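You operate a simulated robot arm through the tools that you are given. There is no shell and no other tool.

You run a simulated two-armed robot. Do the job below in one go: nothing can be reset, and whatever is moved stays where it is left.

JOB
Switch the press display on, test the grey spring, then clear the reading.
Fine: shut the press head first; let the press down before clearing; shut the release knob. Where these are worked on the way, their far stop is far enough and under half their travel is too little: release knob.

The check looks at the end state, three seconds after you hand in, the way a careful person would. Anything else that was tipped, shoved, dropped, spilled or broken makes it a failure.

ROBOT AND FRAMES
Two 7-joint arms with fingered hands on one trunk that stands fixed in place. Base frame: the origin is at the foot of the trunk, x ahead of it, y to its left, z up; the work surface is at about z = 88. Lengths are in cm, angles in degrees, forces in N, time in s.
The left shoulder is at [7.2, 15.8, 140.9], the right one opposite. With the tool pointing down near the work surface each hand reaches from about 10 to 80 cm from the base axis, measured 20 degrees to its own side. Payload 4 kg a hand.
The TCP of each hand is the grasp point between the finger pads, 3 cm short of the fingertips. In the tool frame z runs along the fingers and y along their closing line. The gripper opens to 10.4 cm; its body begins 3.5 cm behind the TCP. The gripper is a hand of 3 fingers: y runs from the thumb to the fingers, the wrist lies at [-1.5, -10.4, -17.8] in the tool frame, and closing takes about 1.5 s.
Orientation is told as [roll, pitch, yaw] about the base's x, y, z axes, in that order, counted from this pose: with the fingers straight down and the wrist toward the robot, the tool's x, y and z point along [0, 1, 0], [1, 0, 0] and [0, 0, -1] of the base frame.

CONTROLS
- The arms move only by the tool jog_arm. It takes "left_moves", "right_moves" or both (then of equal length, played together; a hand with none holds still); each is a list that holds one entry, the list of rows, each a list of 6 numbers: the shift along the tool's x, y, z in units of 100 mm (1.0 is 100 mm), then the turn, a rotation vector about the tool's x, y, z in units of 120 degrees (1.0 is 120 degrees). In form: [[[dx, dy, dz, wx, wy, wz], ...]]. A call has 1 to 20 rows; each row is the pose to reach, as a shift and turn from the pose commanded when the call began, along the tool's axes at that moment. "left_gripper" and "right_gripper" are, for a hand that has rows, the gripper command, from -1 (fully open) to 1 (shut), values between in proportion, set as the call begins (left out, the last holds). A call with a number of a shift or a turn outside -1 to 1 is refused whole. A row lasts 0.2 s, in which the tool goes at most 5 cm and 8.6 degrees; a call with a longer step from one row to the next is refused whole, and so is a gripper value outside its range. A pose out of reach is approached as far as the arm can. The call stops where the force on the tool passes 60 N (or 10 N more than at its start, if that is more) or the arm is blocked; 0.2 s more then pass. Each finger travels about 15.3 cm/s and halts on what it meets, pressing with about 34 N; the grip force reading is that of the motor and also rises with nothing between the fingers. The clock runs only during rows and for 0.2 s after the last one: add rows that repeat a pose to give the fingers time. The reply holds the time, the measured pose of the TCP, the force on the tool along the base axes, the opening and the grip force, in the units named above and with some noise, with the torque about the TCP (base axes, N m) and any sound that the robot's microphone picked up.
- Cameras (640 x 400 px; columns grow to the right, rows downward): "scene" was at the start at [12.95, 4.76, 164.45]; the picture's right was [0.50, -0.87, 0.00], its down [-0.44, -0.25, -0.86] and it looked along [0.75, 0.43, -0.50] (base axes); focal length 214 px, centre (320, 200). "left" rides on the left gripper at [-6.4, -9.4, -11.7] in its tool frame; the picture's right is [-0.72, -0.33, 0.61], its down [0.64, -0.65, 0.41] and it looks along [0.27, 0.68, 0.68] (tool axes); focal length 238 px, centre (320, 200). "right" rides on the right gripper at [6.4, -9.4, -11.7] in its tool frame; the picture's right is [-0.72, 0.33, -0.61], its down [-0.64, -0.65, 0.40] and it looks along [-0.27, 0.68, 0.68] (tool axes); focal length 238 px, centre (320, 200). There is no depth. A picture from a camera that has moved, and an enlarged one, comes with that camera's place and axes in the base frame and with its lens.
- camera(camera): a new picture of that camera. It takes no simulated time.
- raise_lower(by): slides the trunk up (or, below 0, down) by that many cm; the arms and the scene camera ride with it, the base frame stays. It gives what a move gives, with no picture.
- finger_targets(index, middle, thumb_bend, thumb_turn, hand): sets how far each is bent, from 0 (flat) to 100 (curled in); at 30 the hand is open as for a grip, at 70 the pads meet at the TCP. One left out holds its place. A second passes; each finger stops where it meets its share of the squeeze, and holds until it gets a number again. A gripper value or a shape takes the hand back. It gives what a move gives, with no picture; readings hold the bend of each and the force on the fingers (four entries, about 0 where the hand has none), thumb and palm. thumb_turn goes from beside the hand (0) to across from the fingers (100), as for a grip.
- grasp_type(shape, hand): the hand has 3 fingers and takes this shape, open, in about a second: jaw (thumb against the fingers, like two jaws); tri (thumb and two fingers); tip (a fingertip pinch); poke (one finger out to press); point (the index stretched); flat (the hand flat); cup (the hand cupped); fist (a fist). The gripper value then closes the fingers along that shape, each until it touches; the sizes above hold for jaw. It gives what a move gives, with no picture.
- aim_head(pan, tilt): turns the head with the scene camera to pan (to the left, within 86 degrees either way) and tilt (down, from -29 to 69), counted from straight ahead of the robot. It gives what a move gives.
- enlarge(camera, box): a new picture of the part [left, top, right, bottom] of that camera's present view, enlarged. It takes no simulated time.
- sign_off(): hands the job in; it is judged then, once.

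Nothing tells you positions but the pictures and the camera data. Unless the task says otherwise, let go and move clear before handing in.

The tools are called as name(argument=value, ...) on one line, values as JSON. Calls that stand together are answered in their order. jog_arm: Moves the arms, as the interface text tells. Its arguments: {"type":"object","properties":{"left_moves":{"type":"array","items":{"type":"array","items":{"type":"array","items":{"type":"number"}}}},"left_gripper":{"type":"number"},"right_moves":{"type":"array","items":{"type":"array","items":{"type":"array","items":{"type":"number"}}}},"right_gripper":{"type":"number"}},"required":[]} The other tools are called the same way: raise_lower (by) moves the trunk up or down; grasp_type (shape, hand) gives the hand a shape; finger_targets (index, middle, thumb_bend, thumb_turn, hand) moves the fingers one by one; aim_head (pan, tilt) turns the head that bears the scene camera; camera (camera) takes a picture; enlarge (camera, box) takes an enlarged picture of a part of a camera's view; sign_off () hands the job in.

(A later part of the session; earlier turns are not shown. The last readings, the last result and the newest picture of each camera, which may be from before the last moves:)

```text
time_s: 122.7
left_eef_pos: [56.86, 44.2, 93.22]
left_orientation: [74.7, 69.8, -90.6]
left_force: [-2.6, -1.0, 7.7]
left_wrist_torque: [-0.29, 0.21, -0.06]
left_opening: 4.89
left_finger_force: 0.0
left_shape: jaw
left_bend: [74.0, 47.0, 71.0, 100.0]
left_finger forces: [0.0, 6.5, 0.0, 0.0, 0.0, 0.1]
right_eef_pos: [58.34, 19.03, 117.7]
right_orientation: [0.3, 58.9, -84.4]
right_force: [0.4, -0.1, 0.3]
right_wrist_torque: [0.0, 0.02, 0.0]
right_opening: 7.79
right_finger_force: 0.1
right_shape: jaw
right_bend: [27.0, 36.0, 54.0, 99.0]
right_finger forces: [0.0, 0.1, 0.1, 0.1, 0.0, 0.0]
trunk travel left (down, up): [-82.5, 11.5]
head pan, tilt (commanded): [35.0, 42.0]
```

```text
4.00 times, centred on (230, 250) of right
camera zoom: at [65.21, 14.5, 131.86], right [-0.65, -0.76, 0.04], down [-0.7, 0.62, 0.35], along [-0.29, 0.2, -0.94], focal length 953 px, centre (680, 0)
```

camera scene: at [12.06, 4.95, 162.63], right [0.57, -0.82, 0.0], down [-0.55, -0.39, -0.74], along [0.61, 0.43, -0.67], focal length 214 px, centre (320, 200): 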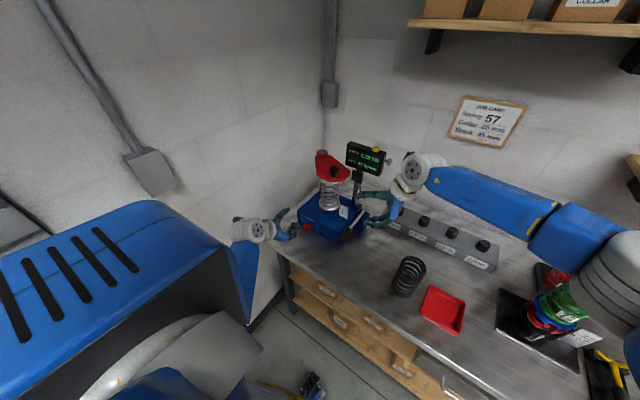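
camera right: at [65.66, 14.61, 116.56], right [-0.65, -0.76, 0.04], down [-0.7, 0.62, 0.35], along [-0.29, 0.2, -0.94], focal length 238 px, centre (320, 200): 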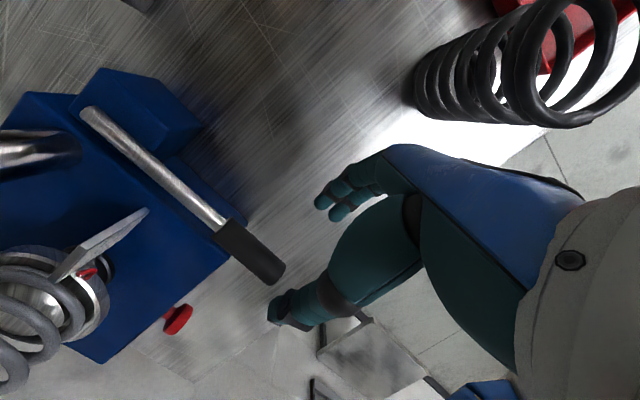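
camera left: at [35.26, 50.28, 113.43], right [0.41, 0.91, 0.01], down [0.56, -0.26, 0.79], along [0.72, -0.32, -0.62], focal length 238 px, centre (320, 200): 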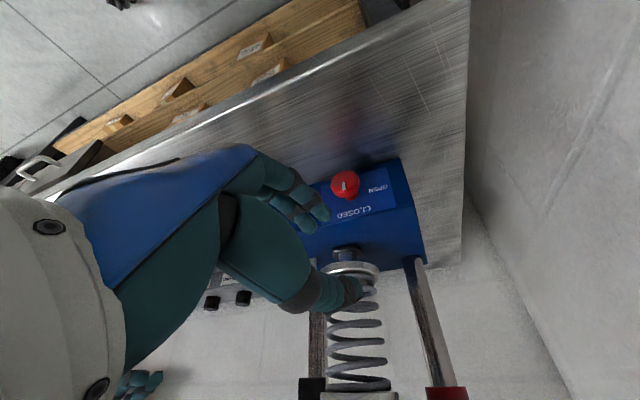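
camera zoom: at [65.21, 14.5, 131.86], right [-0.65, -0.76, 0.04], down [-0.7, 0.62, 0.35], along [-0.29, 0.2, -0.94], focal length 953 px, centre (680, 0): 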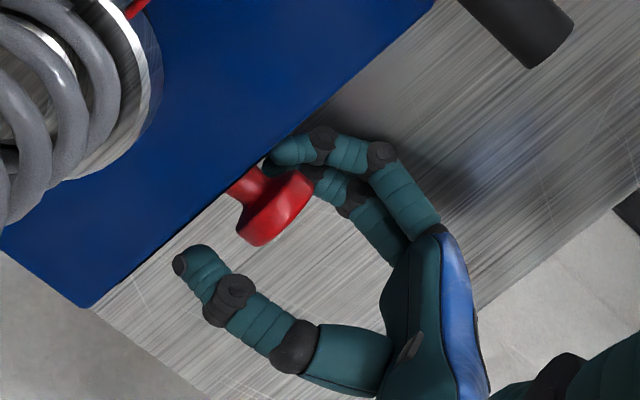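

The fingers lightly touch the knob's underside with the thumb free on the other side. I close the grip on it.

jog_arm(left_moves=[[[0, -0.02, 0, 0, 0, 0], [0, -0.02, 0, 0, 0, 0], [0, -0.02, 0, 0, 0, 0], [0, -0.02, 0, 0, 0, 0]]], left_gripper=1)

enlarge(camera="left", box=[220, 180, 420, 305])

enlarge(camera="right", box=[150, 200, 310, 300])

enlarge(camera="scene", box=[260, 190, 356, 250])

```text
time_s: 123.7
left_eef_pos: [57.02, 44.31, 93.21]
left_orientation: [74.6, 69.8, -90.7]
left_force: [9.4, 4.2, 3.8]
left_wrist_torque: [-0.03, -0.05, -0.02]
left_opening: 2.42
left_finger_force: 34.0
left_shape: jaw
left_bend: [74.0, 54.0, 75.0, 100.0]
left_finger forces: [19.2, 6.4, 0.1, 0.1, 31.4, 0.0]
right_eef_pos: [58.57, 19.16, 117.65]
right_orientation: [0.0, 58.8, -84.6]
right_force: [-0.3, 0.2, -0.3]
right_wrist_torque: [-0.03, 0.0, -0.01]
right_opening: 7.76
right_finger_force: 0.0
right_shape: jaw
right_bend: [27.0, 36.0, 54.0, 99.0]
right_finger forces: [0.0, 0.0, 0.0, 0.1, 0.0, 0.0]
trunk travel left (down, up): [-82.5, 11.5]
head pan, tilt (commanded): [35.0, 42.0]
```

```text
3.20 times, centred on (320, 242) of left
camera zoom: at [44.11, 50.63, 101.12], right [0.41, 0.91, 0.01], down [0.56, -0.26, 0.79], along [0.72, -0.32, -0.62], focal length 763 px, centre (320, 64)
```

zoom: 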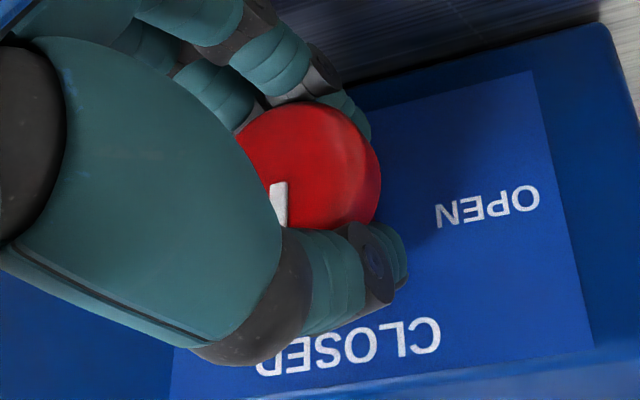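

```text
4.00 times, centred on (230, 250) of right
camera zoom: at [65.49, 14.65, 131.7], right [-0.65, -0.76, 0.04], down [-0.7, 0.62, 0.35], along [-0.29, 0.2, -0.94], focal length 953 px, centre (680, 0)
```

zoom: 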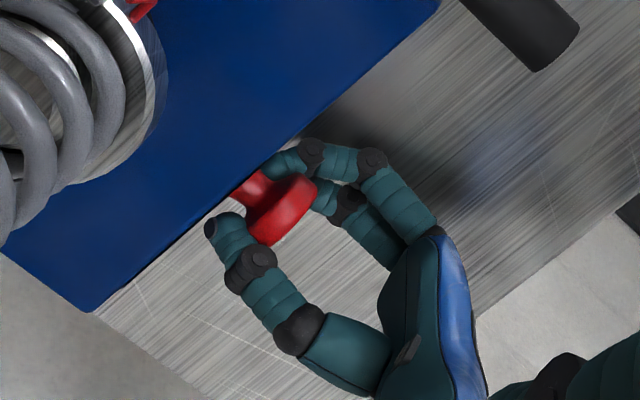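

```text
6.67 times, centred on (308, 220) of scene
camera zoom: at [12.37, 5.0, 162.62], right [0.57, -0.82, 0.0], down [-0.55, -0.39, -0.74], along [0.61, 0.42, -0.67], focal length 1430 px, centre (400, 67)
```

zoom: 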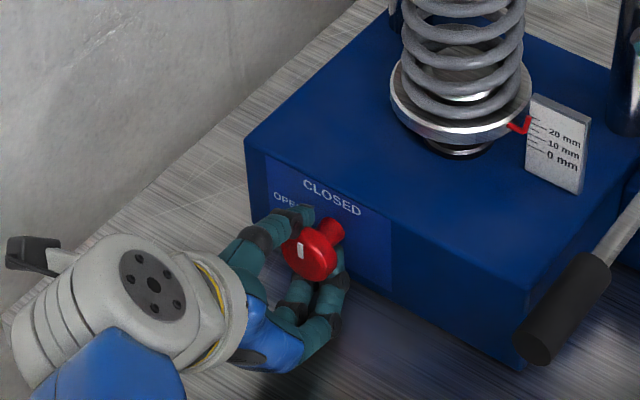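

The knob is firmly gripped with little strain. I turn it counter-clockwise (toward OPEN), first 45°.

jog_arm(left_moves=[[[0, 0, 0, -0.0161, 0, -0.0604], [0, 0, 0, -0.0322, 0, -0.1208], [0, 0, 0, -0.0484, 0, -0.1811], [0, 0, 0, -0.0645, 0, -0.2415], [0, 0, 0, -0.0806, 0, -0.3019], [0, 0, 0, -0.0967, 0, -0.3623], [0, 0, 0, -0.0967, 0, -0.3623]]])

enlarge(camera="left", box=[220, 180, 420, 305])

enlarge(camera="scene", box=[260, 130, 420, 250])

enlarge(camera="right", box=[150, 200, 310, 300])

```text
time_s: 125.3
left_eef_pos: [57.03, 44.65, 92.9]
left_orientation: [74.5, 24.7, -90.3]
left_force: [12.4, 14.4, -8.2]
left_wrist_torque: [0.12, 0.03, 0.1]
left_opening: 2.39
left_finger_force: 33.7
left_shape: jaw
left_bend: [74.0, 55.0, 74.0, 100.0]
left_finger forces: [21.3, 4.7, 0.1, 0.1, 35.8, 0.1]
right_eef_pos: [58.92, 19.26, 117.48]
right_orientation: [-0.3, 58.8, -84.8]
right_force: [0.3, -0.1, -0.3]
right_wrist_torque: [-0.04, 0.01, 0.01]
right_opening: 7.77
right_finger_force: 0.0
right_shape: jaw
right_bend: [27.0, 36.0, 54.0, 99.0]
right_finger forces: [0.0, 0.0, 0.0, 0.0, 0.0, 0.0]
trunk travel left (down, up): [-82.5, 11.5]
head pan, tilt (commanded): [35.0, 42.0]
```

```text
3.20 times, centred on (320, 242) of left
camera zoom: at [44.12, 54.47, 94.1], right [0.4, 0.65, -0.64], down [0.56, 0.38, 0.73], along [0.72, -0.66, -0.21], focal length 763 px, centre (320, 64)
```

zoom: 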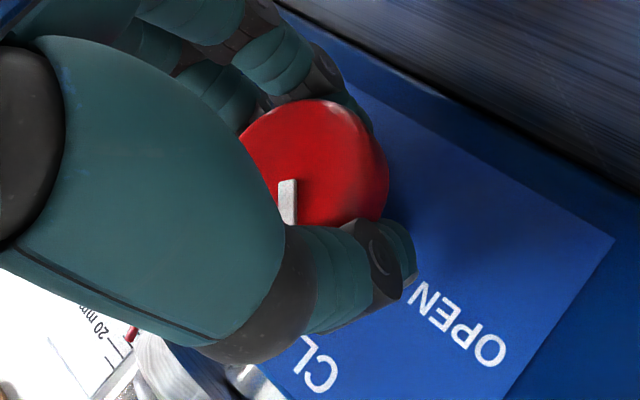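

```text
3.33 times, centred on (340, 190) of scene
camera zoom: at [12.78, 5.87, 162.53], right [0.57, -0.82, 0.0], down [-0.55, -0.39, -0.74], along [0.6, 0.42, -0.68], focal length 715 px, centre (253, 233)
```

zoom: 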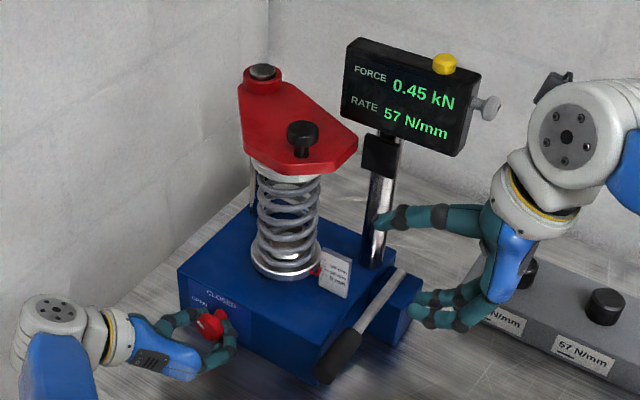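

```text
4.00 times, centred on (230, 250) of right
camera zoom: at [65.74, 15.01, 131.5], right [-0.65, -0.76, 0.04], down [-0.7, 0.62, 0.35], along [-0.29, 0.2, -0.94], focal length 953 px, centre (680, 0)
```

zoom: 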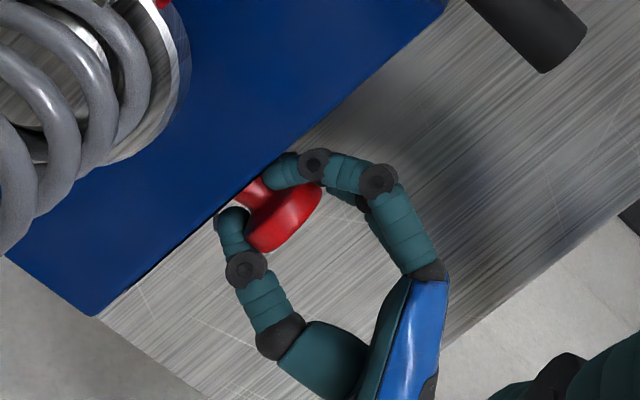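

The knob turned with the hand and the press is coming down (force falling to 0.45 kN, rate still held). I turn another 30° toward the OPEN stop.

jog_arm(left_moves=[[[-0.002, -0.009, 0.008, -0.0161, 0, -0.0604], [-0.004, -0.018, 0.016, -0.0322, 0, -0.1208], [-0.006, -0.027, 0.024, -0.0484, 0, -0.1811], [-0.008, -0.036, 0.033, -0.0645, 0, -0.2415], [-0.008, -0.036, 0.033, -0.0645, 0, -0.2415]]])

enlarge(camera="left", box=[220, 180, 420, 305])

enlarge(camera="scene", box=[260, 130, 420, 250])

```text
time_s: 126.5
left_eef_pos: [57.27, 44.76, 92.88]
left_orientation: [74.5, -5.5, -90.4]
left_force: [-1.6, 1.8, -22.2]
left_wrist_torque: [0.21, 0.17, -0.13]
left_opening: 2.42
left_finger_force: 33.5
left_shape: jaw
left_bend: [75.0, 55.0, 75.0, 100.0]
left_finger forces: [22.2, 5.2, 0.1, 0.1, 30.8, 0.0]
right_eef_pos: [58.73, 19.27, 117.42]
right_orientation: [-0.1, 58.8, -84.7]
right_force: [-1.0, -0.4, -0.6]
right_wrist_torque: [0.0, -0.01, -0.02]
right_opening: 7.77
right_finger_force: 0.1
right_shape: jaw
right_bend: [27.0, 36.0, 54.0, 99.0]
right_finger forces: [0.1, 0.1, 0.1, 0.1, 0.0, 0.0]
trunk travel left (down, up): [-82.5, 11.5]
head pan, tilt (commanded): [35.0, 42.0]
```

```text
3.20 times, centred on (320, 242) of left
camera zoom: at [44.29, 53.86, 88.93], right [0.4, 0.24, -0.88], down [0.56, 0.7, 0.44], along [0.72, -0.68, 0.14], focal length 763 px, centre (320, 64)
```

zoom: 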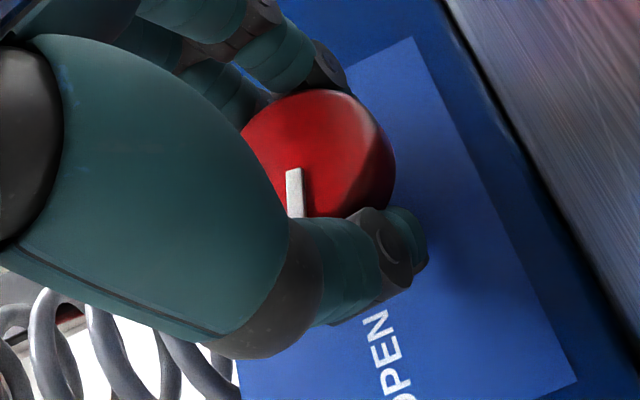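

```text
3.33 times, centred on (340, 190) of scene
camera zoom: at [12.66, 5.57, 162.54], right [0.57, -0.82, 0.0], down [-0.55, -0.39, -0.74], along [0.6, 0.42, -0.68], focal length 715 px, centre (253, 233)
```

zoom: 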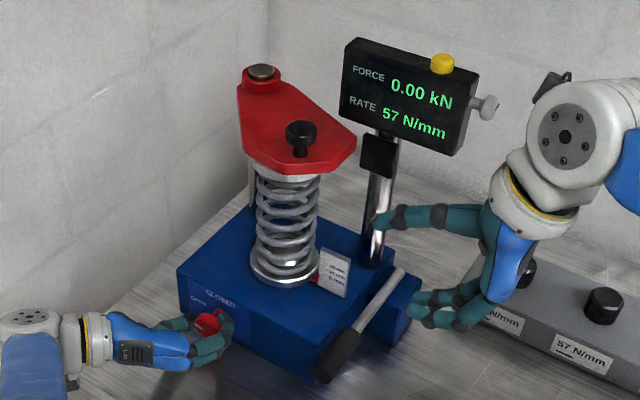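

FORCE reads 0.00 kN and the knob has turned about 75° of its 90°. I check that the platen is all the way down.

enlarge(camera="scene", box=[316, 180, 380, 220])

enlarge(camera="right", box=[60, 160, 260, 300])

enlarge(camera="scene", box=[240, 210, 336, 270])

```text
10.00 times, centred on (348, 200) of scene
camera zoom: at [12.66, 5.57, 162.54], right [0.57, -0.82, 0.0], down [-0.55, -0.39, -0.74], along [0.6, 0.42, -0.68], focal length 2145 px, centre (40, 200)
```

zoom: 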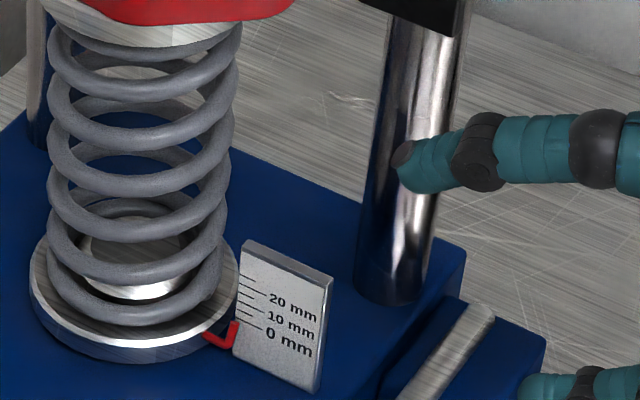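

```text
2.86 times, centred on (160, 230) of right
camera zoom: at [65.64, 14.85, 131.55], right [-0.65, -0.76, 0.04], down [-0.7, 0.62, 0.35], along [-0.29, 0.2, -0.94], focal length 681 px, centre (777, 114)
```

zoom: 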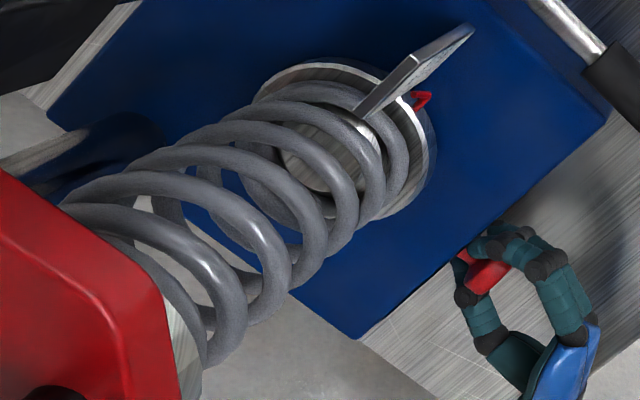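

```text
6.67 times, centred on (288, 240) of scene
camera zoom: at [12.66, 5.57, 162.54], right [0.57, -0.82, 0.0], down [-0.55, -0.39, -0.74], along [0.6, 0.42, -0.68], focal length 1430 px, centre (533, -67)
```

zoom: 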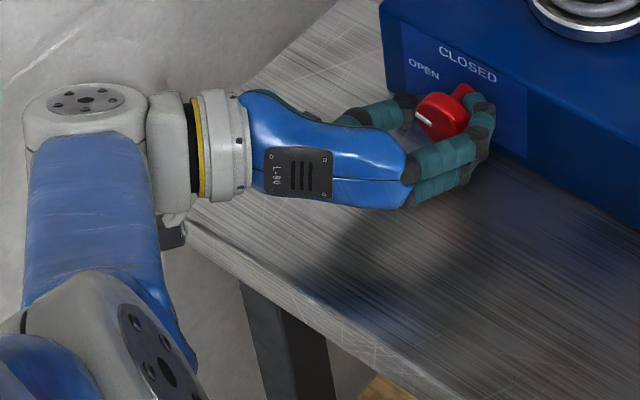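

The pointer is back at 0 mm and the mark points to OPEN, so the press is down. Still holding the knob, I turn it back clockwise to CLOSED, a few degrees past to seat it on its stop.

jog_arm(left_moves=[[[0.001, 0.004, -0.002, 0.0172, 0, 0.0644], [0.002, 0.007, -0.005, 0.0344, 0, 0.1288], [0.003, 0.011, -0.007, 0.0516, 0, 0.1932], [0.004, 0.015, -0.01, 0.0688, 0, 0.2576], [0.005, 0.018, -0.012, 0.086, 0, 0.322], [0.007, 0.022, -0.014, 0.1032, 0, 0.3864], [0.008, 0.026, -0.017, 0.1204, 0, 0.4508], [0.009, 0.03, -0.019, 0.1376, 0, 0.5152], [0.01, 0.033, -0.022, 0.1548, 0, 0.5796], [0.011, 0.037, -0.024, 0.172, 0, 0.644], [0.011, 0.037, -0.024, 0.172, 0, 0.644]]])

enlarge(camera="left", box=[220, 180, 420, 305])

enlarge(camera="scene", box=[260, 190, 356, 250])

```text
time_s: 128.9
left_eef_pos: [57.12, 44.11, 93.42]
left_orientation: [74.2, 74.8, -91.0]
left_force: [11.9, 0.8, 0.0]
left_wrist_torque: [-0.21, 0.05, -0.18]
left_opening: 2.44
left_finger_force: 34.1
left_shape: jaw
left_bend: [74.0, 54.0, 75.0, 100.0]
left_finger forces: [22.0, 9.3, 0.0, 0.1, 32.5, 0.0]
right_eef_pos: [58.63, 19.05, 117.55]
right_orientation: [0.0, 58.8, -84.6]
right_force: [-0.1, -0.3, -1.1]
right_wrist_torque: [-0.01, 0.02, 0.04]
right_opening: 7.77
right_finger_force: 0.0
right_shape: jaw
right_bend: [27.0, 36.0, 54.0, 99.0]
right_finger forces: [0.0, 0.1, 0.0, 0.0, 0.0, 0.0]
trunk travel left (down, up): [-82.5, 11.5]
head pan, tilt (commanded): [35.0, 42.0]
```

```text
3.20 times, centred on (320, 242) of left
camera zoom: at [44.3, 49.71, 101.85], right [0.41, 0.91, 0.09], down [0.56, -0.33, 0.76], along [0.72, -0.26, -0.64], focal length 763 px, centre (320, 64)
```

zoom: 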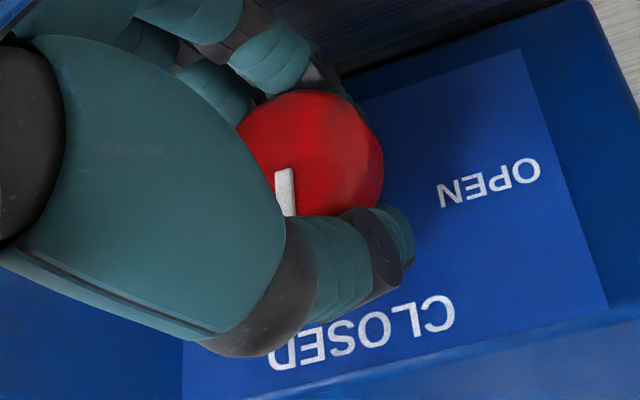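

```text
6.67 times, centred on (308, 220) of scene
camera zoom: at [12.54, 4.96, 162.6], right [0.57, -0.82, 0.0], down [-0.55, -0.38, -0.74], along [0.61, 0.42, -0.67], focal length 1430 px, centre (400, 67)
```

zoom: 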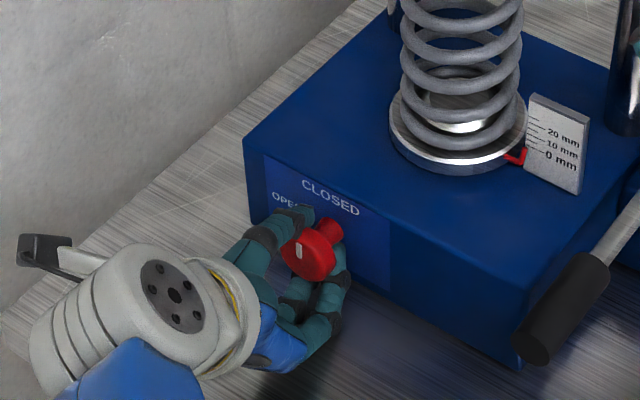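

The knob is back near upright. I turn a little more clockwise to be sure it is hard against its closed stop.

jog_arm(left_moves=[[[0, 0, 0, 0.0143, 0, 0.0537], [0, 0, 0, 0.0287, 0, 0.1073], [0, 0, 0, 0.0287, 0, 0.1073]]])

enlarge(camera="left", box=[220, 180, 420, 305])

enlarge(camera="scene", box=[288, 205, 320, 235])

```text
time_s: 129.7
left_eef_pos: [57.15, 44.04, 93.46]
left_orientation: [66.7, 88.3, -98.7]
left_force: [14.7, -5.1, 4.2]
left_wrist_torque: [-1.12, 0.72, -0.36]
left_opening: 2.27
left_finger_force: 34.3
left_shape: jaw
left_bend: [74.0, 55.0, 75.0, 99.0]
left_finger forces: [23.5, 41.0, 0.0, 0.1, 33.0, 0.1]
right_eef_pos: [58.86, 18.82, 117.76]
right_orientation: [0.0, 58.9, -84.7]
right_force: [0.3, 0.4, -0.7]
right_wrist_torque: [-0.03, 0.0, -0.03]
right_opening: 7.78
right_finger_force: 0.1
right_shape: jaw
right_bend: [27.0, 36.0, 54.0, 99.0]
right_finger forces: [0.1, 0.0, 0.1, 0.0, 0.1, 0.0]
trunk travel left (down, up): [-82.5, 11.5]
head pan, tilt (commanded): [35.0, 42.0]
```

```text
3.20 times, centred on (320, 242) of left
camera zoom: at [44.31, 47.49, 102.93], right [0.41, 0.86, 0.3], down [0.56, -0.5, 0.67], along [0.72, -0.11, -0.68], focal length 763 px, centre (320, 64)
```

zoom: 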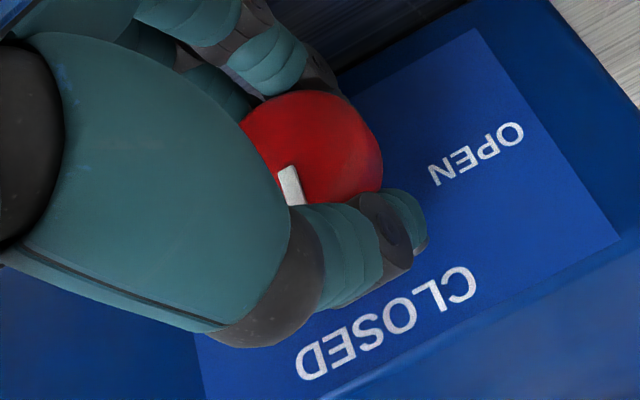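

```text
13.33 times, centred on (304, 220) of scene
camera zoom: at [12.55, 4.61, 162.62], right [0.57, -0.82, 0.0], down [-0.55, -0.38, -0.74], along [0.61, 0.43, -0.67], focal length 2860 px, centre (533, -67)
```

zoom: 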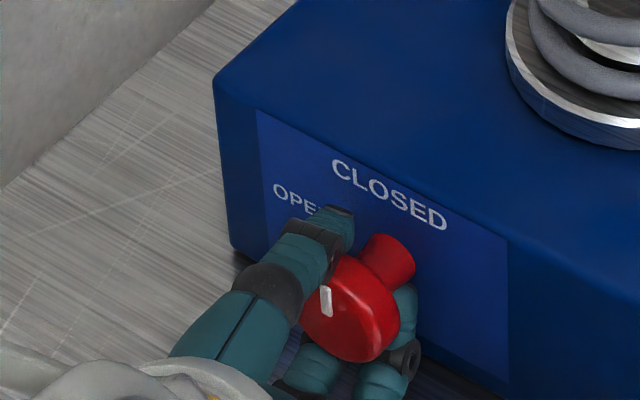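

The torque rose to 1.1 N·m with the mark exactly upright: it is on the closed stop. I ease the twist, then open the fingers.

jog_arm(left_moves=[[[0, 0, 0, -0.0143, 0, -0.0537], [0, 0, 0, -0.0179, 0, -0.067], [0, 0, 0, -0.0179, 0, -0.067]]])

```text
time_s: 130.5
left_eef_pos: [57.26, 44.29, 93.53]
left_orientation: [73.5, 79.8, -91.7]
left_force: [18.9, -0.9, 4.2]
left_wrist_torque: [-0.08, -0.2, -0.26]
left_opening: 2.36
left_finger_force: 33.8
left_shape: jaw
left_bend: [74.0, 53.0, 75.0, 100.0]
left_finger forces: [21.6, 10.0, 0.0, 0.0, 34.2, 0.1]
right_eef_pos: [58.79, 19.02, 117.56]
right_orientation: [-0.1, 58.8, -84.7]
right_force: [1.0, 0.1, -0.2]
right_wrist_torque: [0.0, 0.0, 0.03]
right_opening: 7.77
right_finger_force: 0.0
right_shape: jaw
right_bend: [27.0, 36.0, 54.0, 99.0]
right_finger forces: [0.1, 0.1, 0.0, 0.1, 0.1, 0.1]
trunk travel left (down, up): [-82.5, 11.5]
head pan, tilt (commanded): [35.0, 42.0]
```

jog_arm(left_moves=[[[0, 0, 0, 0, 0, 0], [0, 0, 0, 0, 0, 0], [0, 0, 0, 0, 0, 0]]], left_gripper=0.05)

enlarge(camera="left", box=[220, 180, 420, 305])

enlarge(camera="scene", box=[288, 205, 320, 235])

```text
time_s: 131.3
left_eef_pos: [56.51, 44.3, 93.62]
left_orientation: [73.9, 79.9, -91.1]
left_force: [-3.0, -0.8, 11.6]
left_wrist_torque: [-0.3, 0.36, -0.1]
left_opening: 4.69
left_finger_force: 0.0
left_shape: jaw
left_bend: [74.0, 49.0, 71.0, 100.0]
left_finger forces: [0.1, 13.2, 0.0, 0.1, 0.0, 0.0]
right_eef_pos: [58.28, 18.93, 117.81]
right_orientation: [0.4, 58.9, -84.4]
right_force: [0.2, 0.0, -0.5]
right_wrist_torque: [0.01, 0.0, 0.0]
right_opening: 7.75
right_finger_force: 0.1
right_shape: jaw
right_bend: [27.0, 36.0, 54.0, 99.0]
right_finger forces: [0.0, 0.0, 0.0, 0.0, 0.1, 0.0]
trunk travel left (down, up): [-82.5, 11.5]
head pan, tilt (commanded): [35.0, 42.0]
```

```text
3.20 times, centred on (320, 242) of left
camera zoom: at [43.72, 49.04, 102.44], right [0.41, 0.9, 0.17], down [0.56, -0.39, 0.73], along [0.72, -0.2, -0.66], focal length 763 px, centre (320, 64)
```

zoom: 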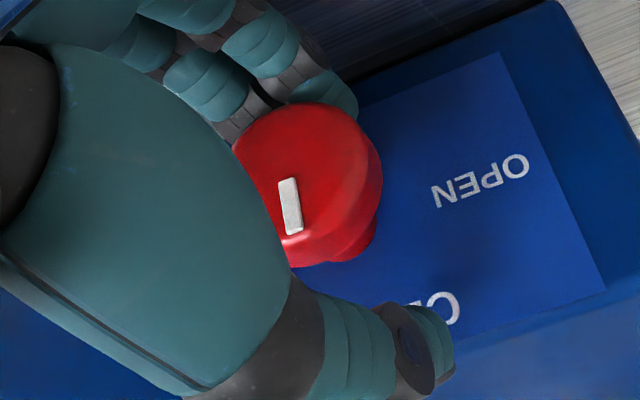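

```text
13.33 times, centred on (304, 220) of scene
camera zoom: at [11.8, 4.67, 162.68], right [0.57, -0.82, 0.0], down [-0.55, -0.38, -0.74], along [0.61, 0.43, -0.67], focal length 2860 px, centre (533, -67)
```

zoom: 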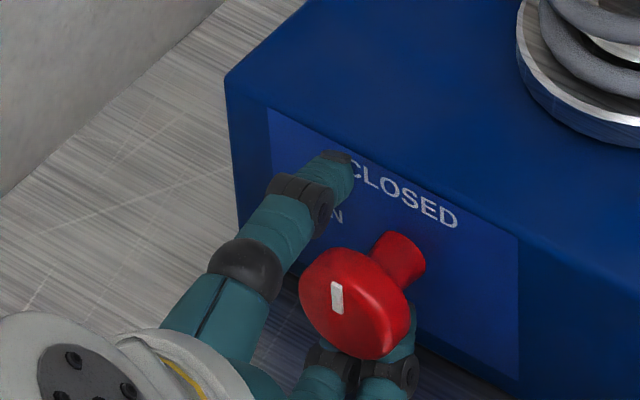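

The knob stays upright at CLOSED. I back the left hand straight out.

jog_arm(left_moves=[[[0, -0.02, -0.05, 0, 0, 0], [0, -0.02, -0.2, 0, 0, 0], [0, -0.02, -0.45, 0, 0, 0], [0, -0.02, -0.75, 0, 0, 0], [0, -0.3, -0.9, 0, 0, 0], [0, -0.6, -0.9, 0, 0, 0], [0, -0.6, -0.9, 0, 0, 0]]])

enlarge(camera="scene", box=[270, 190, 350, 250])

camera(camera="scene")

```text
time_s: 132.5
left_eef_pos: [48.79, 50.5, 100.62]
left_orientation: [123.1, 88.4, -40.7]
left_force: [0.4, -0.6, -0.8]
left_wrist_torque: [-0.01, 0.01, 0.03]
left_opening: 4.91
left_finger_force: 0.0
left_shape: jaw
left_bend: [74.0, 46.0, 71.0, 100.0]
left_finger forces: [0.0, 0.0, 0.1, 0.0, 0.1, 0.0]
right_eef_pos: [58.43, 18.99, 117.87]
right_orientation: [0.1, 58.8, -84.3]
right_force: [-0.2, 0.0, -0.9]
right_wrist_torque: [0.0, 0.02, -0.01]
right_opening: 7.79
right_finger_force: 0.0
right_shape: jaw
right_bend: [27.0, 36.0, 54.0, 99.0]
right_finger forces: [0.0, 0.0, 0.0, 0.0, 0.0, 0.1]
trunk travel left (down, up): [-82.5, 11.5]
head pan, tilt (commanded): [35.0, 42.0]
stopped in row 5 (left hand): the arm was blocked; the commanded pose is now the measured one
```

```text
6.67 times, centred on (310, 220) of scene
camera zoom: at [12.21, 4.94, 162.62], right [0.57, -0.82, 0.0], down [-0.55, -0.38, -0.74], along [0.61, 0.43, -0.67], focal length 1430 px, centre (387, 67)
```

zoom: 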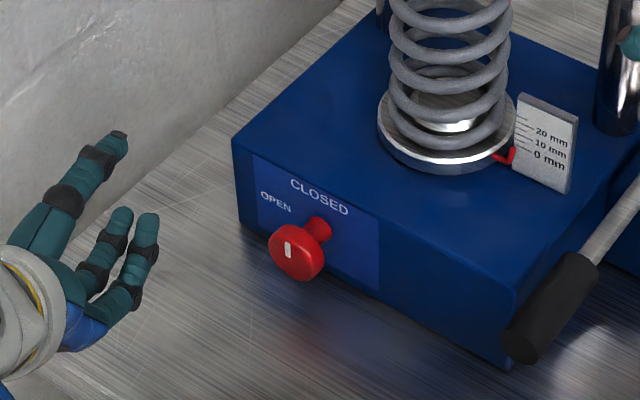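

```text
taken
camera scene: at [12.21, 4.94, 162.62], right [0.57, -0.82, 0.0], down [-0.55, -0.38, -0.74], along [0.61, 0.43, -0.67], focal length 214 px, centre (320, 200)
```

scene: 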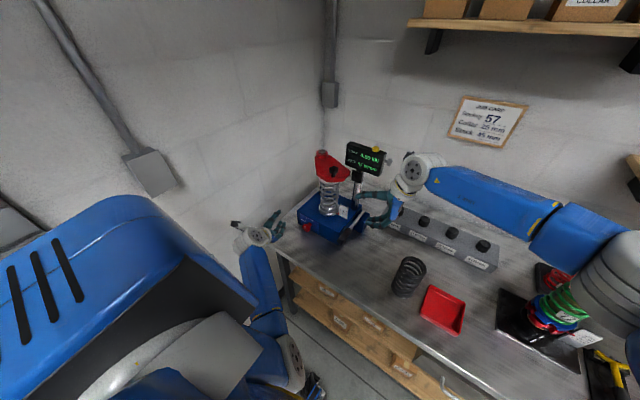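

The release knob is shut and free, the platen is down, and the display holds FORCE 0.00 / RATE 57. Next is clearing with the yellow button; I first turn the right hand back to a neutral pose away from the press.

jog_arm(right_moves=[[[-0.005, -0.03, -0.08, 0, 0, -0.0625], [-0.01, -0.06, -0.16, 0, 0, -0.125], [-0.014, -0.09, -0.23, 0, 0, -0.1875], [-0.019, -0.12, -0.31, 0, 0, -0.25], [-0.023, -0.15, -0.39, 0, 0, -0.3125], [-0.028, -0.19, -0.46, 0, 0, -0.375], [-0.033, -0.22, -0.54, 0, 0, -0.4375], [-0.037, -0.25, -0.62, 0, 0, -0.5], [-0.042, -0.28, -0.69, 0, 0, -0.5625], [-0.047, -0.31, -0.77, 0, 0, -0.625], [-0.051, -0.34, -0.85, 0, 0, -0.6875], [-0.056, -0.37, -0.925, 0, 0, -0.75], [-0.056, -0.37, -0.925, 0, 0, -0.75]]])

grasp_type(hand="right", shape="poke")

aim_head(pan=22, tilt=32)

camera(camera="scene")

camera(camera="right")

```text
time_s: 135.3
left_eef_pos: [48.76, 50.3, 100.69]
left_orientation: [122.4, 88.4, -41.5]
left_force: [0.0, 0.3, -0.7]
left_wrist_torque: [0.01, -0.04, -0.03]
left_opening: 4.95
left_finger_force: 0.1
left_shape: jaw
left_bend: [74.0, 46.0, 71.0, 100.0]
left_finger forces: [0.1, 0.0, 0.0, 0.0, 0.0, 0.1]
right_eef_pos: [58.35, 12.89, 125.88]
right_orientation: [58.9, -0.3, 5.5]
right_force: [-0.7, 0.9, 0.6]
right_wrist_torque: [0.0, 0.01, 0.01]
right_opening: 7.76
right_finger_force: 0.1
right_shape: jaw
right_bend: [27.0, 36.0, 54.0, 99.0]
right_finger forces: [0.0, 0.0, 0.0, 0.1, 0.1, 0.0]
trunk travel left (down, up): [-82.5, 11.5]
head pan, tilt (commanded): [35.0, 42.0]
```

```text
time_s: 136.2
left_eef_pos: [48.75, 50.31, 100.58]
left_orientation: [122.8, 88.4, -41.1]
left_force: [0.6, 0.2, 0.1]
left_wrist_torque: [-0.03, -0.01, 0.01]
left_opening: 4.94
left_finger_force: 0.0
left_shape: jaw
left_bend: [74.0, 46.0, 71.0, 100.0]
left_finger forces: [0.0, 0.0, 0.1, 0.0, 0.0, 0.0]
right_eef_pos: [58.51, 12.89, 126.07]
right_orientation: [58.9, -0.2, 5.4]
right_force: [-0.4, 0.1, -0.6]
right_wrist_torque: [0.04, 0.01, -0.01]
right_opening: 0.0
right_finger_force: 0.0
right_shape: poke
right_bend: [70.0, 70.0, 100.0, 100.0]
right_finger forces: [0.0, 0.0, 0.1, 0.0, 0.1, 0.0]
trunk travel left (down, up): [-82.5, 11.5]
head pan, tilt (commanded): [35.0, 42.0]
```

```text
time_s: 137.0
left_eef_pos: [48.71, 50.39, 100.63]
left_orientation: [123.1, 88.4, -40.8]
left_force: [0.3, -0.2, 0.9]
left_wrist_torque: [0.0, 0.01, 0.01]
left_opening: 4.95
left_finger_force: 0.0
left_shape: jaw
left_bend: [74.0, 46.0, 71.0, 100.0]
left_finger forces: [0.1, 0.0, 0.0, 0.0, 0.1, 0.1]
right_eef_pos: [58.32, 12.89, 125.88]
right_orientation: [58.9, -0.2, 5.4]
right_force: [-0.5, 0.4, -0.1]
right_wrist_torque: [-0.04, 0.03, 0.03]
right_opening: 0.0
right_finger_force: 0.1
right_shape: poke
right_bend: [70.0, 70.0, 100.0, 100.0]
right_finger forces: [0.0, 0.0, 0.1, 0.1, 0.0, 0.1]
trunk travel left (down, up): [-82.5, 11.5]
head pan, tilt (commanded): [22.0, 32.0]
```

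```text
taken
camera scene: at [13.55, 3.35, 164.15], right [0.38, -0.93, 0.0], down [-0.49, -0.2, -0.85], along [0.78, 0.32, -0.53], focal length 214 px, centre (320, 200)
```

scene: 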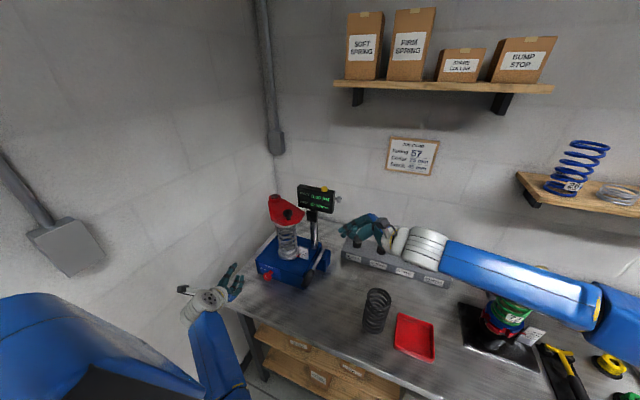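

```text
taken
camera right: at [49.63, 5.39, 137.33], right [0.41, -0.86, -0.3], down [-0.65, -0.05, -0.76], along [0.64, 0.5, -0.58], focal length 238 px, centre (320, 200)
```

right: 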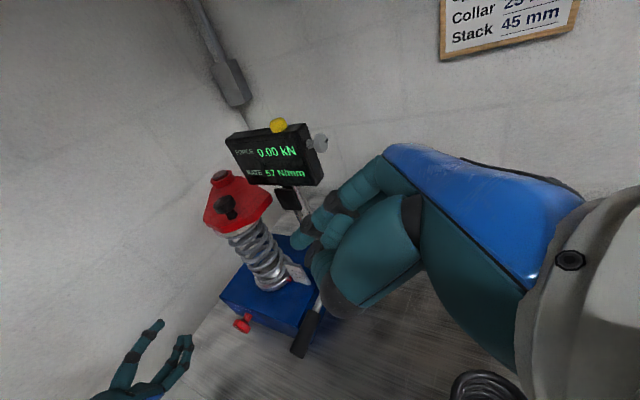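

enlarge(camera="right", box=[200, 100, 440, 320])

enlarge(camera="scene", box=[290, 170, 450, 280])

```text
1.82 times, centred on (320, 210) of right
camera zoom: at [49.63, 5.39, 137.33], right [0.41, -0.86, -0.3], down [-0.65, -0.05, -0.76], along [0.64, 0.5, -0.58], focal length 433 px, centre (320, 182)
```

zoom: 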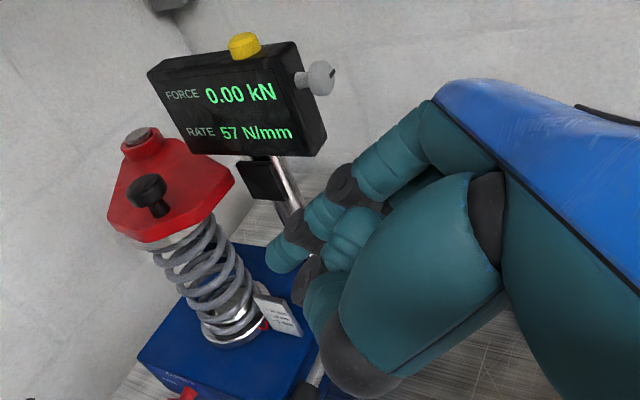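

```text
3.64 times, centred on (370, 225) of scene
camera zoom: at [13.55, 3.35, 164.15], right [0.38, -0.93, 0.0], down [-0.49, -0.2, -0.85], along [0.78, 0.32, -0.53], focal length 780 px, centre (138, 109)
```

zoom: 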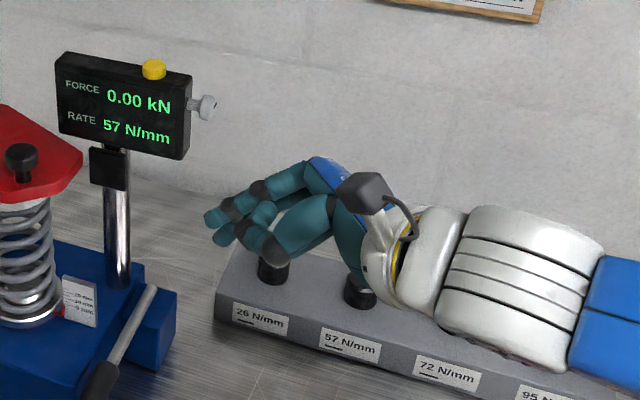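

In the poke shape both fingertips are together about 3 cm ahead of the TCP, which suits pressing. I raise the right hand above the display height and tilt it more downward.

jog_arm(right_moves=[[[0.2, 0.05, -0.13, -0.02, -0.029, 0.02], [0.42, 0.1, -0.26, -0.04, -0.058, 0.04], [0.64, 0.15, -0.4, -0.06, -0.087, 0.06], [0.85, 0.2, -0.53, -0.079, -0.116, 0.079], [0.85, 0.2, -0.53, -0.079, -0.116, 0.079]]])

camera(camera="right")

```text
time_s: 138.2
left_eef_pos: [48.74, 50.3, 100.63]
left_orientation: [121.8, 88.4, -42.0]
left_force: [-0.1, -1.0, 0.7]
left_wrist_torque: [-0.01, -0.01, 0.01]
left_opening: 4.93
left_finger_force: 0.1
left_shape: jaw
left_bend: [74.0, 46.0, 71.0, 100.0]
left_finger forces: [0.1, 0.0, 0.0, 0.0, 0.0, 0.1]
right_eef_pos: [60.32, 13.13, 136.0]
right_orientation: [44.6, 1.3, -8.0]
right_force: [0.2, -0.3, 0.2]
right_wrist_torque: [0.02, 0.0, 0.01]
right_opening: 0.01
right_finger_force: 0.1
right_shape: poke
right_bend: [70.0, 70.0, 100.0, 100.0]
right_finger forces: [0.1, 0.0, 0.0, 0.1, 0.0, 0.0]
trunk travel left (down, up): [-82.5, 11.5]
head pan, tilt (commanded): [22.0, 32.0]
```

```text
taken
camera right: at [50.68, 10.85, 148.77], right [0.19, -0.98, -0.08], down [-0.69, -0.08, -0.72], along [0.7, 0.19, -0.69], focal length 238 px, centre (320, 200)
```

right: 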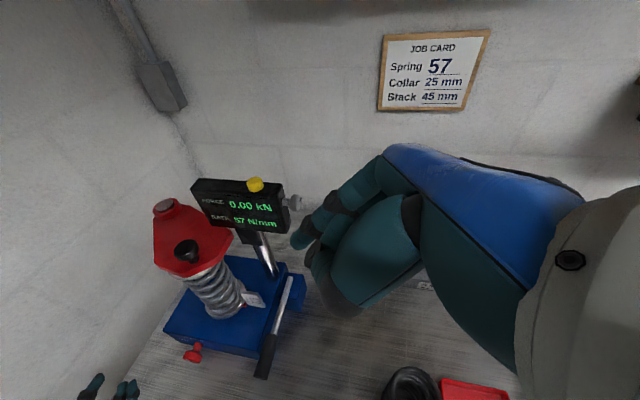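

The yellow button is confirmed at about [72.95, 25.9, 129]. I move the fingertips to hover above it.

jog_arm(right_moves=[[[0.2, 0.25, 0.2, 0, 0, 0], [0.4, 0.5, 0.42, 0, 0, 0], [0.6, 0.75, 0.65, 0, 0, 0], [0.75, 0.95, 0.82, 0, 0, 0], [0.75, 0.95, 0.82, 0, 0, 0]]])

camera(camera="right")

enlarge(camera="scene", box=[280, 140, 400, 230])

```text
time_s: 139.4
left_eef_pos: [48.66, 50.46, 100.65]
left_orientation: [128.2, 88.5, -35.8]
left_force: [0.3, 0.4, -0.1]
left_wrist_torque: [0.02, 0.02, -0.02]
left_opening: 4.92
left_finger_force: 0.1
left_shape: jaw
left_bend: [74.0, 46.0, 71.0, 100.0]
left_finger forces: [0.1, 0.0, 0.1, 0.1, 0.0, 0.0]
right_eef_pos: [71.47, 22.49, 134.96]
right_orientation: [44.8, 1.4, -7.9]
right_force: [0.9, 0.1, 0.1]
right_wrist_torque: [0.01, 0.0, -0.02]
right_opening: 0.0
right_finger_force: 0.1
right_shape: poke
right_bend: [70.0, 70.0, 100.0, 100.0]
right_finger forces: [0.0, 0.1, 0.0, 0.1, 0.1, 0.1]
trunk travel left (down, up): [-82.5, 11.5]
head pan, tilt (commanded): [22.0, 32.0]
```

```text
taken
camera right: at [61.87, 20.23, 147.89], right [0.19, -0.98, -0.08], down [-0.69, -0.08, -0.72], along [0.7, 0.19, -0.69], focal length 238 px, centre (320, 200)
```

right: 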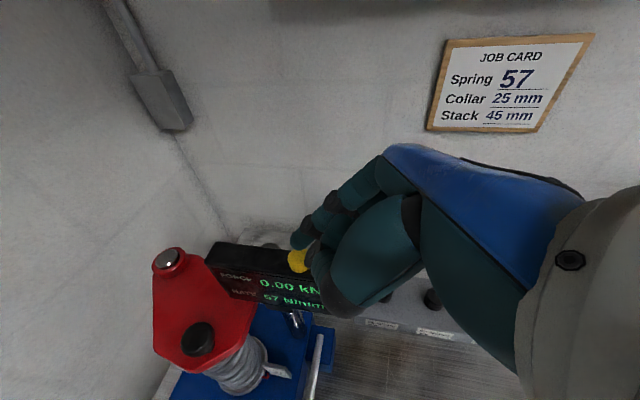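

```text
4.44 times, centred on (340, 185) of scene
camera zoom: at [13.59, 3.48, 164.15], right [0.37, -0.93, 0.0], down [-0.49, -0.2, -0.85], along [0.79, 0.32, -0.53], focal length 953 px, centre (231, 267)
```

zoom: 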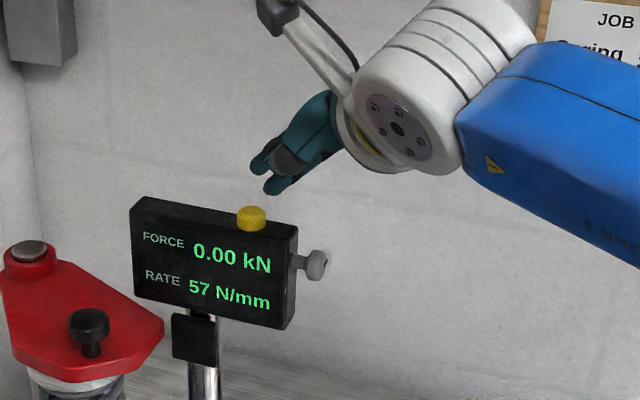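

I shift 1.3 cm forward and 2 cm left so the lower fingertip is over the button's centre.

jog_arm(right_moves=[[[0.08, 0.05, 0.08, 0, 0, 0], [0.158, 0.1, 0.158, 0, 0, 0], [0.158, 0.1, 0.158, 0, 0, 0]]])

enlarge(camera="right", box=[240, 180, 400, 300])

enlarge(camera="scene", box=[300, 150, 380, 210])

```text
time_s: 140.2
left_eef_pos: [48.68, 50.65, 100.62]
left_orientation: [126.4, 88.5, -37.4]
left_force: [-0.4, 0.0, 0.3]
left_wrist_torque: [-0.01, -0.02, -0.01]
left_opening: 4.95
left_finger_force: 0.1
left_shape: jaw
left_bend: [74.0, 46.0, 71.0, 100.0]
left_finger forces: [0.1, 0.0, 0.0, 0.0, 0.0, 0.0]
right_eef_pos: [72.62, 25.0, 134.89]
right_orientation: [44.8, 1.4, -7.9]
right_force: [-0.1, 0.0, 0.3]
right_wrist_torque: [0.04, 0.01, 0.02]
right_opening: 0.0
right_finger_force: 0.0
right_shape: poke
right_bend: [70.0, 70.0, 100.0, 100.0]
right_finger forces: [0.0, 0.0, 0.0, 0.0, 0.1, 0.1]
trunk travel left (down, up): [-82.5, 11.5]
head pan, tilt (commanded): [22.0, 32.0]
```

```text
3.33 times, centred on (320, 240) of right
camera zoom: at [63.19, 22.65, 147.84], right [0.19, -0.98, -0.08], down [-0.69, -0.08, -0.72], along [0.7, 0.19, -0.69], focal length 794 px, centre (320, 67)
```

zoom: 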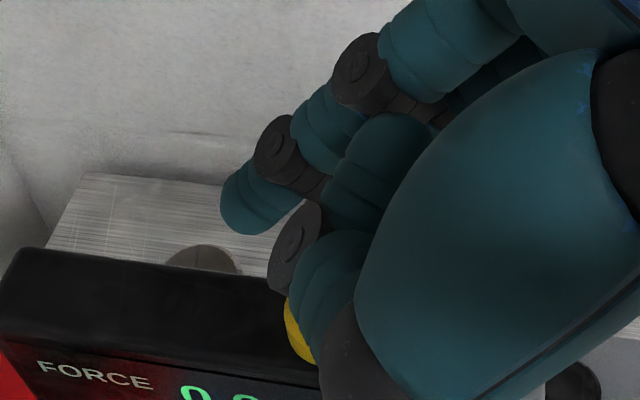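

```text
6.67 times, centred on (340, 180) of scene
camera zoom: at [13.58, 3.75, 164.14], right [0.37, -0.93, 0.0], down [-0.49, -0.2, -0.85], along [0.79, 0.32, -0.53], focal length 1430 px, centre (187, 333)
```

zoom: 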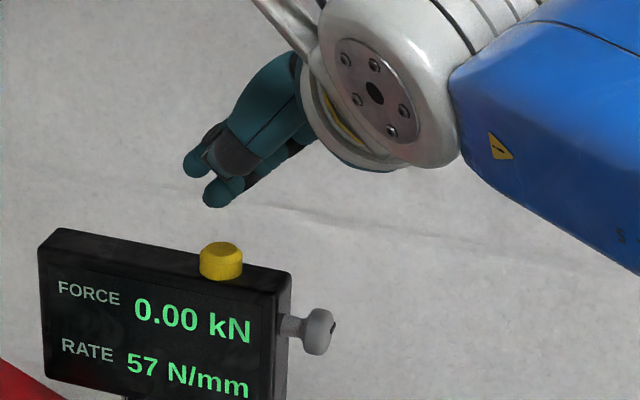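

The lower fingertip is now directly over the button, about 2–3 cm above it. I descend gently in small steps.

jog_arm(right_moves=[[[-0.05, 0, 0.02, 0, 0, 0], [-0.09, 0, 0.06, 0, 0, 0], [-0.12, 0, 0.095, 0, 0, 0], [-0.14, 0, 0.113, 0, 0, 0], [-0.14, 0, 0.113, 0, 0, 0]]])

enlarge(camera="scene", box=[300, 150, 380, 210])

```text
time_s: 141.4
left_eef_pos: [48.68, 50.42, 100.67]
left_orientation: [125.4, 88.5, -38.4]
left_force: [0.4, 0.0, 0.4]
left_wrist_torque: [-0.02, 0.0, -0.02]
left_opening: 4.95
left_finger_force: 0.0
left_shape: jaw
left_bend: [74.0, 46.0, 71.0, 100.0]
left_finger forces: [0.0, 0.0, 0.0, 0.1, 0.1, 0.0]
right_eef_pos: [72.51, 24.51, 133.19]
right_orientation: [44.7, 1.4, -7.9]
right_force: [-0.5, -1.4, -0.1]
right_wrist_torque: [0.01, -0.05, 0.0]
right_opening: 0.04
right_finger_force: 0.0
right_shape: poke
right_bend: [70.0, 70.0, 100.0, 100.0]
right_finger forces: [0.0, 0.0, 0.1, 0.0, 0.0, 0.0]
trunk travel left (down, up): [-82.5, 11.5]
head pan, tilt (commanded): [22.0, 32.0]
```

```text
6.67 times, centred on (340, 180) of scene
camera zoom: at [13.59, 3.44, 164.15], right [0.37, -0.93, 0.0], down [-0.49, -0.2, -0.85], along [0.79, 0.32, -0.53], focal length 1430 px, centre (187, 333)
```

zoom: 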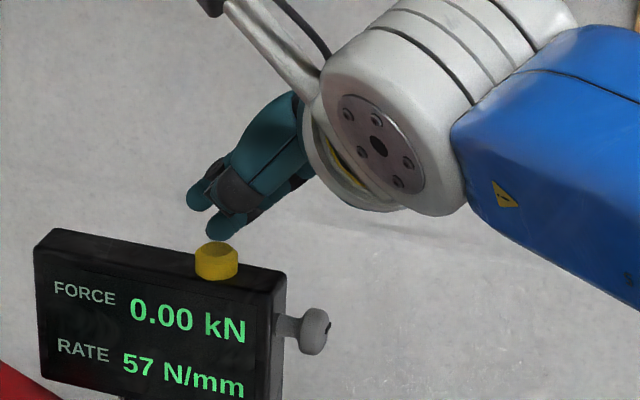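

The fingertip is just above the button. I press down slowly.

jog_arm(right_moves=[[[-0.021, 0, 0.021, 0, 0, 0], [-0.042, 0, 0.042, 0, 0, 0], [-0.064, 0, 0.064, 0, 0, 0], [-0.085, 0, 0.085, 0, 0, 0]]])

enlarge(camera="scene", box=[300, 150, 380, 210])

```text
time_s: 142.4
left_eef_pos: [48.51, 50.37, 100.66]
left_orientation: [124.5, 88.4, -39.3]
left_force: [0.7, 0.7, 0.4]
left_wrist_torque: [0.02, 0.0, 0.01]
left_opening: 4.94
left_finger_force: 0.1
left_shape: jaw
left_bend: [74.0, 46.0, 71.0, 100.0]
left_finger forces: [0.0, 0.0, 0.2, 0.0, 0.0, 0.0]
right_eef_pos: [72.37, 24.54, 131.98]
right_orientation: [44.8, 1.5, -7.9]
right_force: [0.8, 0.3, 1.4]
right_wrist_torque: [0.01, 0.0, -0.01]
right_opening: 0.0
right_finger_force: 0.0
right_shape: poke
right_bend: [70.0, 70.0, 100.0, 100.0]
right_finger forces: [0.0, 1.4, 0.1, 0.1, 0.0, 0.0]
trunk travel left (down, up): [-82.5, 11.5]
head pan, tilt (commanded): [22.0, 32.0]
heard: click
```

```text
6.67 times, centred on (340, 180) of scene
camera zoom: at [13.53, 3.49, 164.15], right [0.37, -0.93, 0.0], down [-0.49, -0.2, -0.85], along [0.79, 0.32, -0.53], focal length 1430 px, centre (187, 333)
```

zoom: 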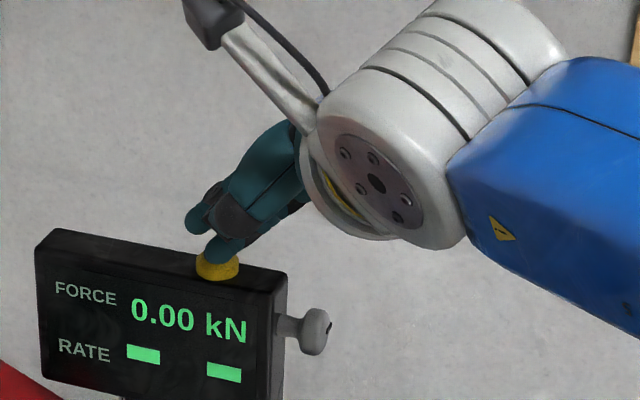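

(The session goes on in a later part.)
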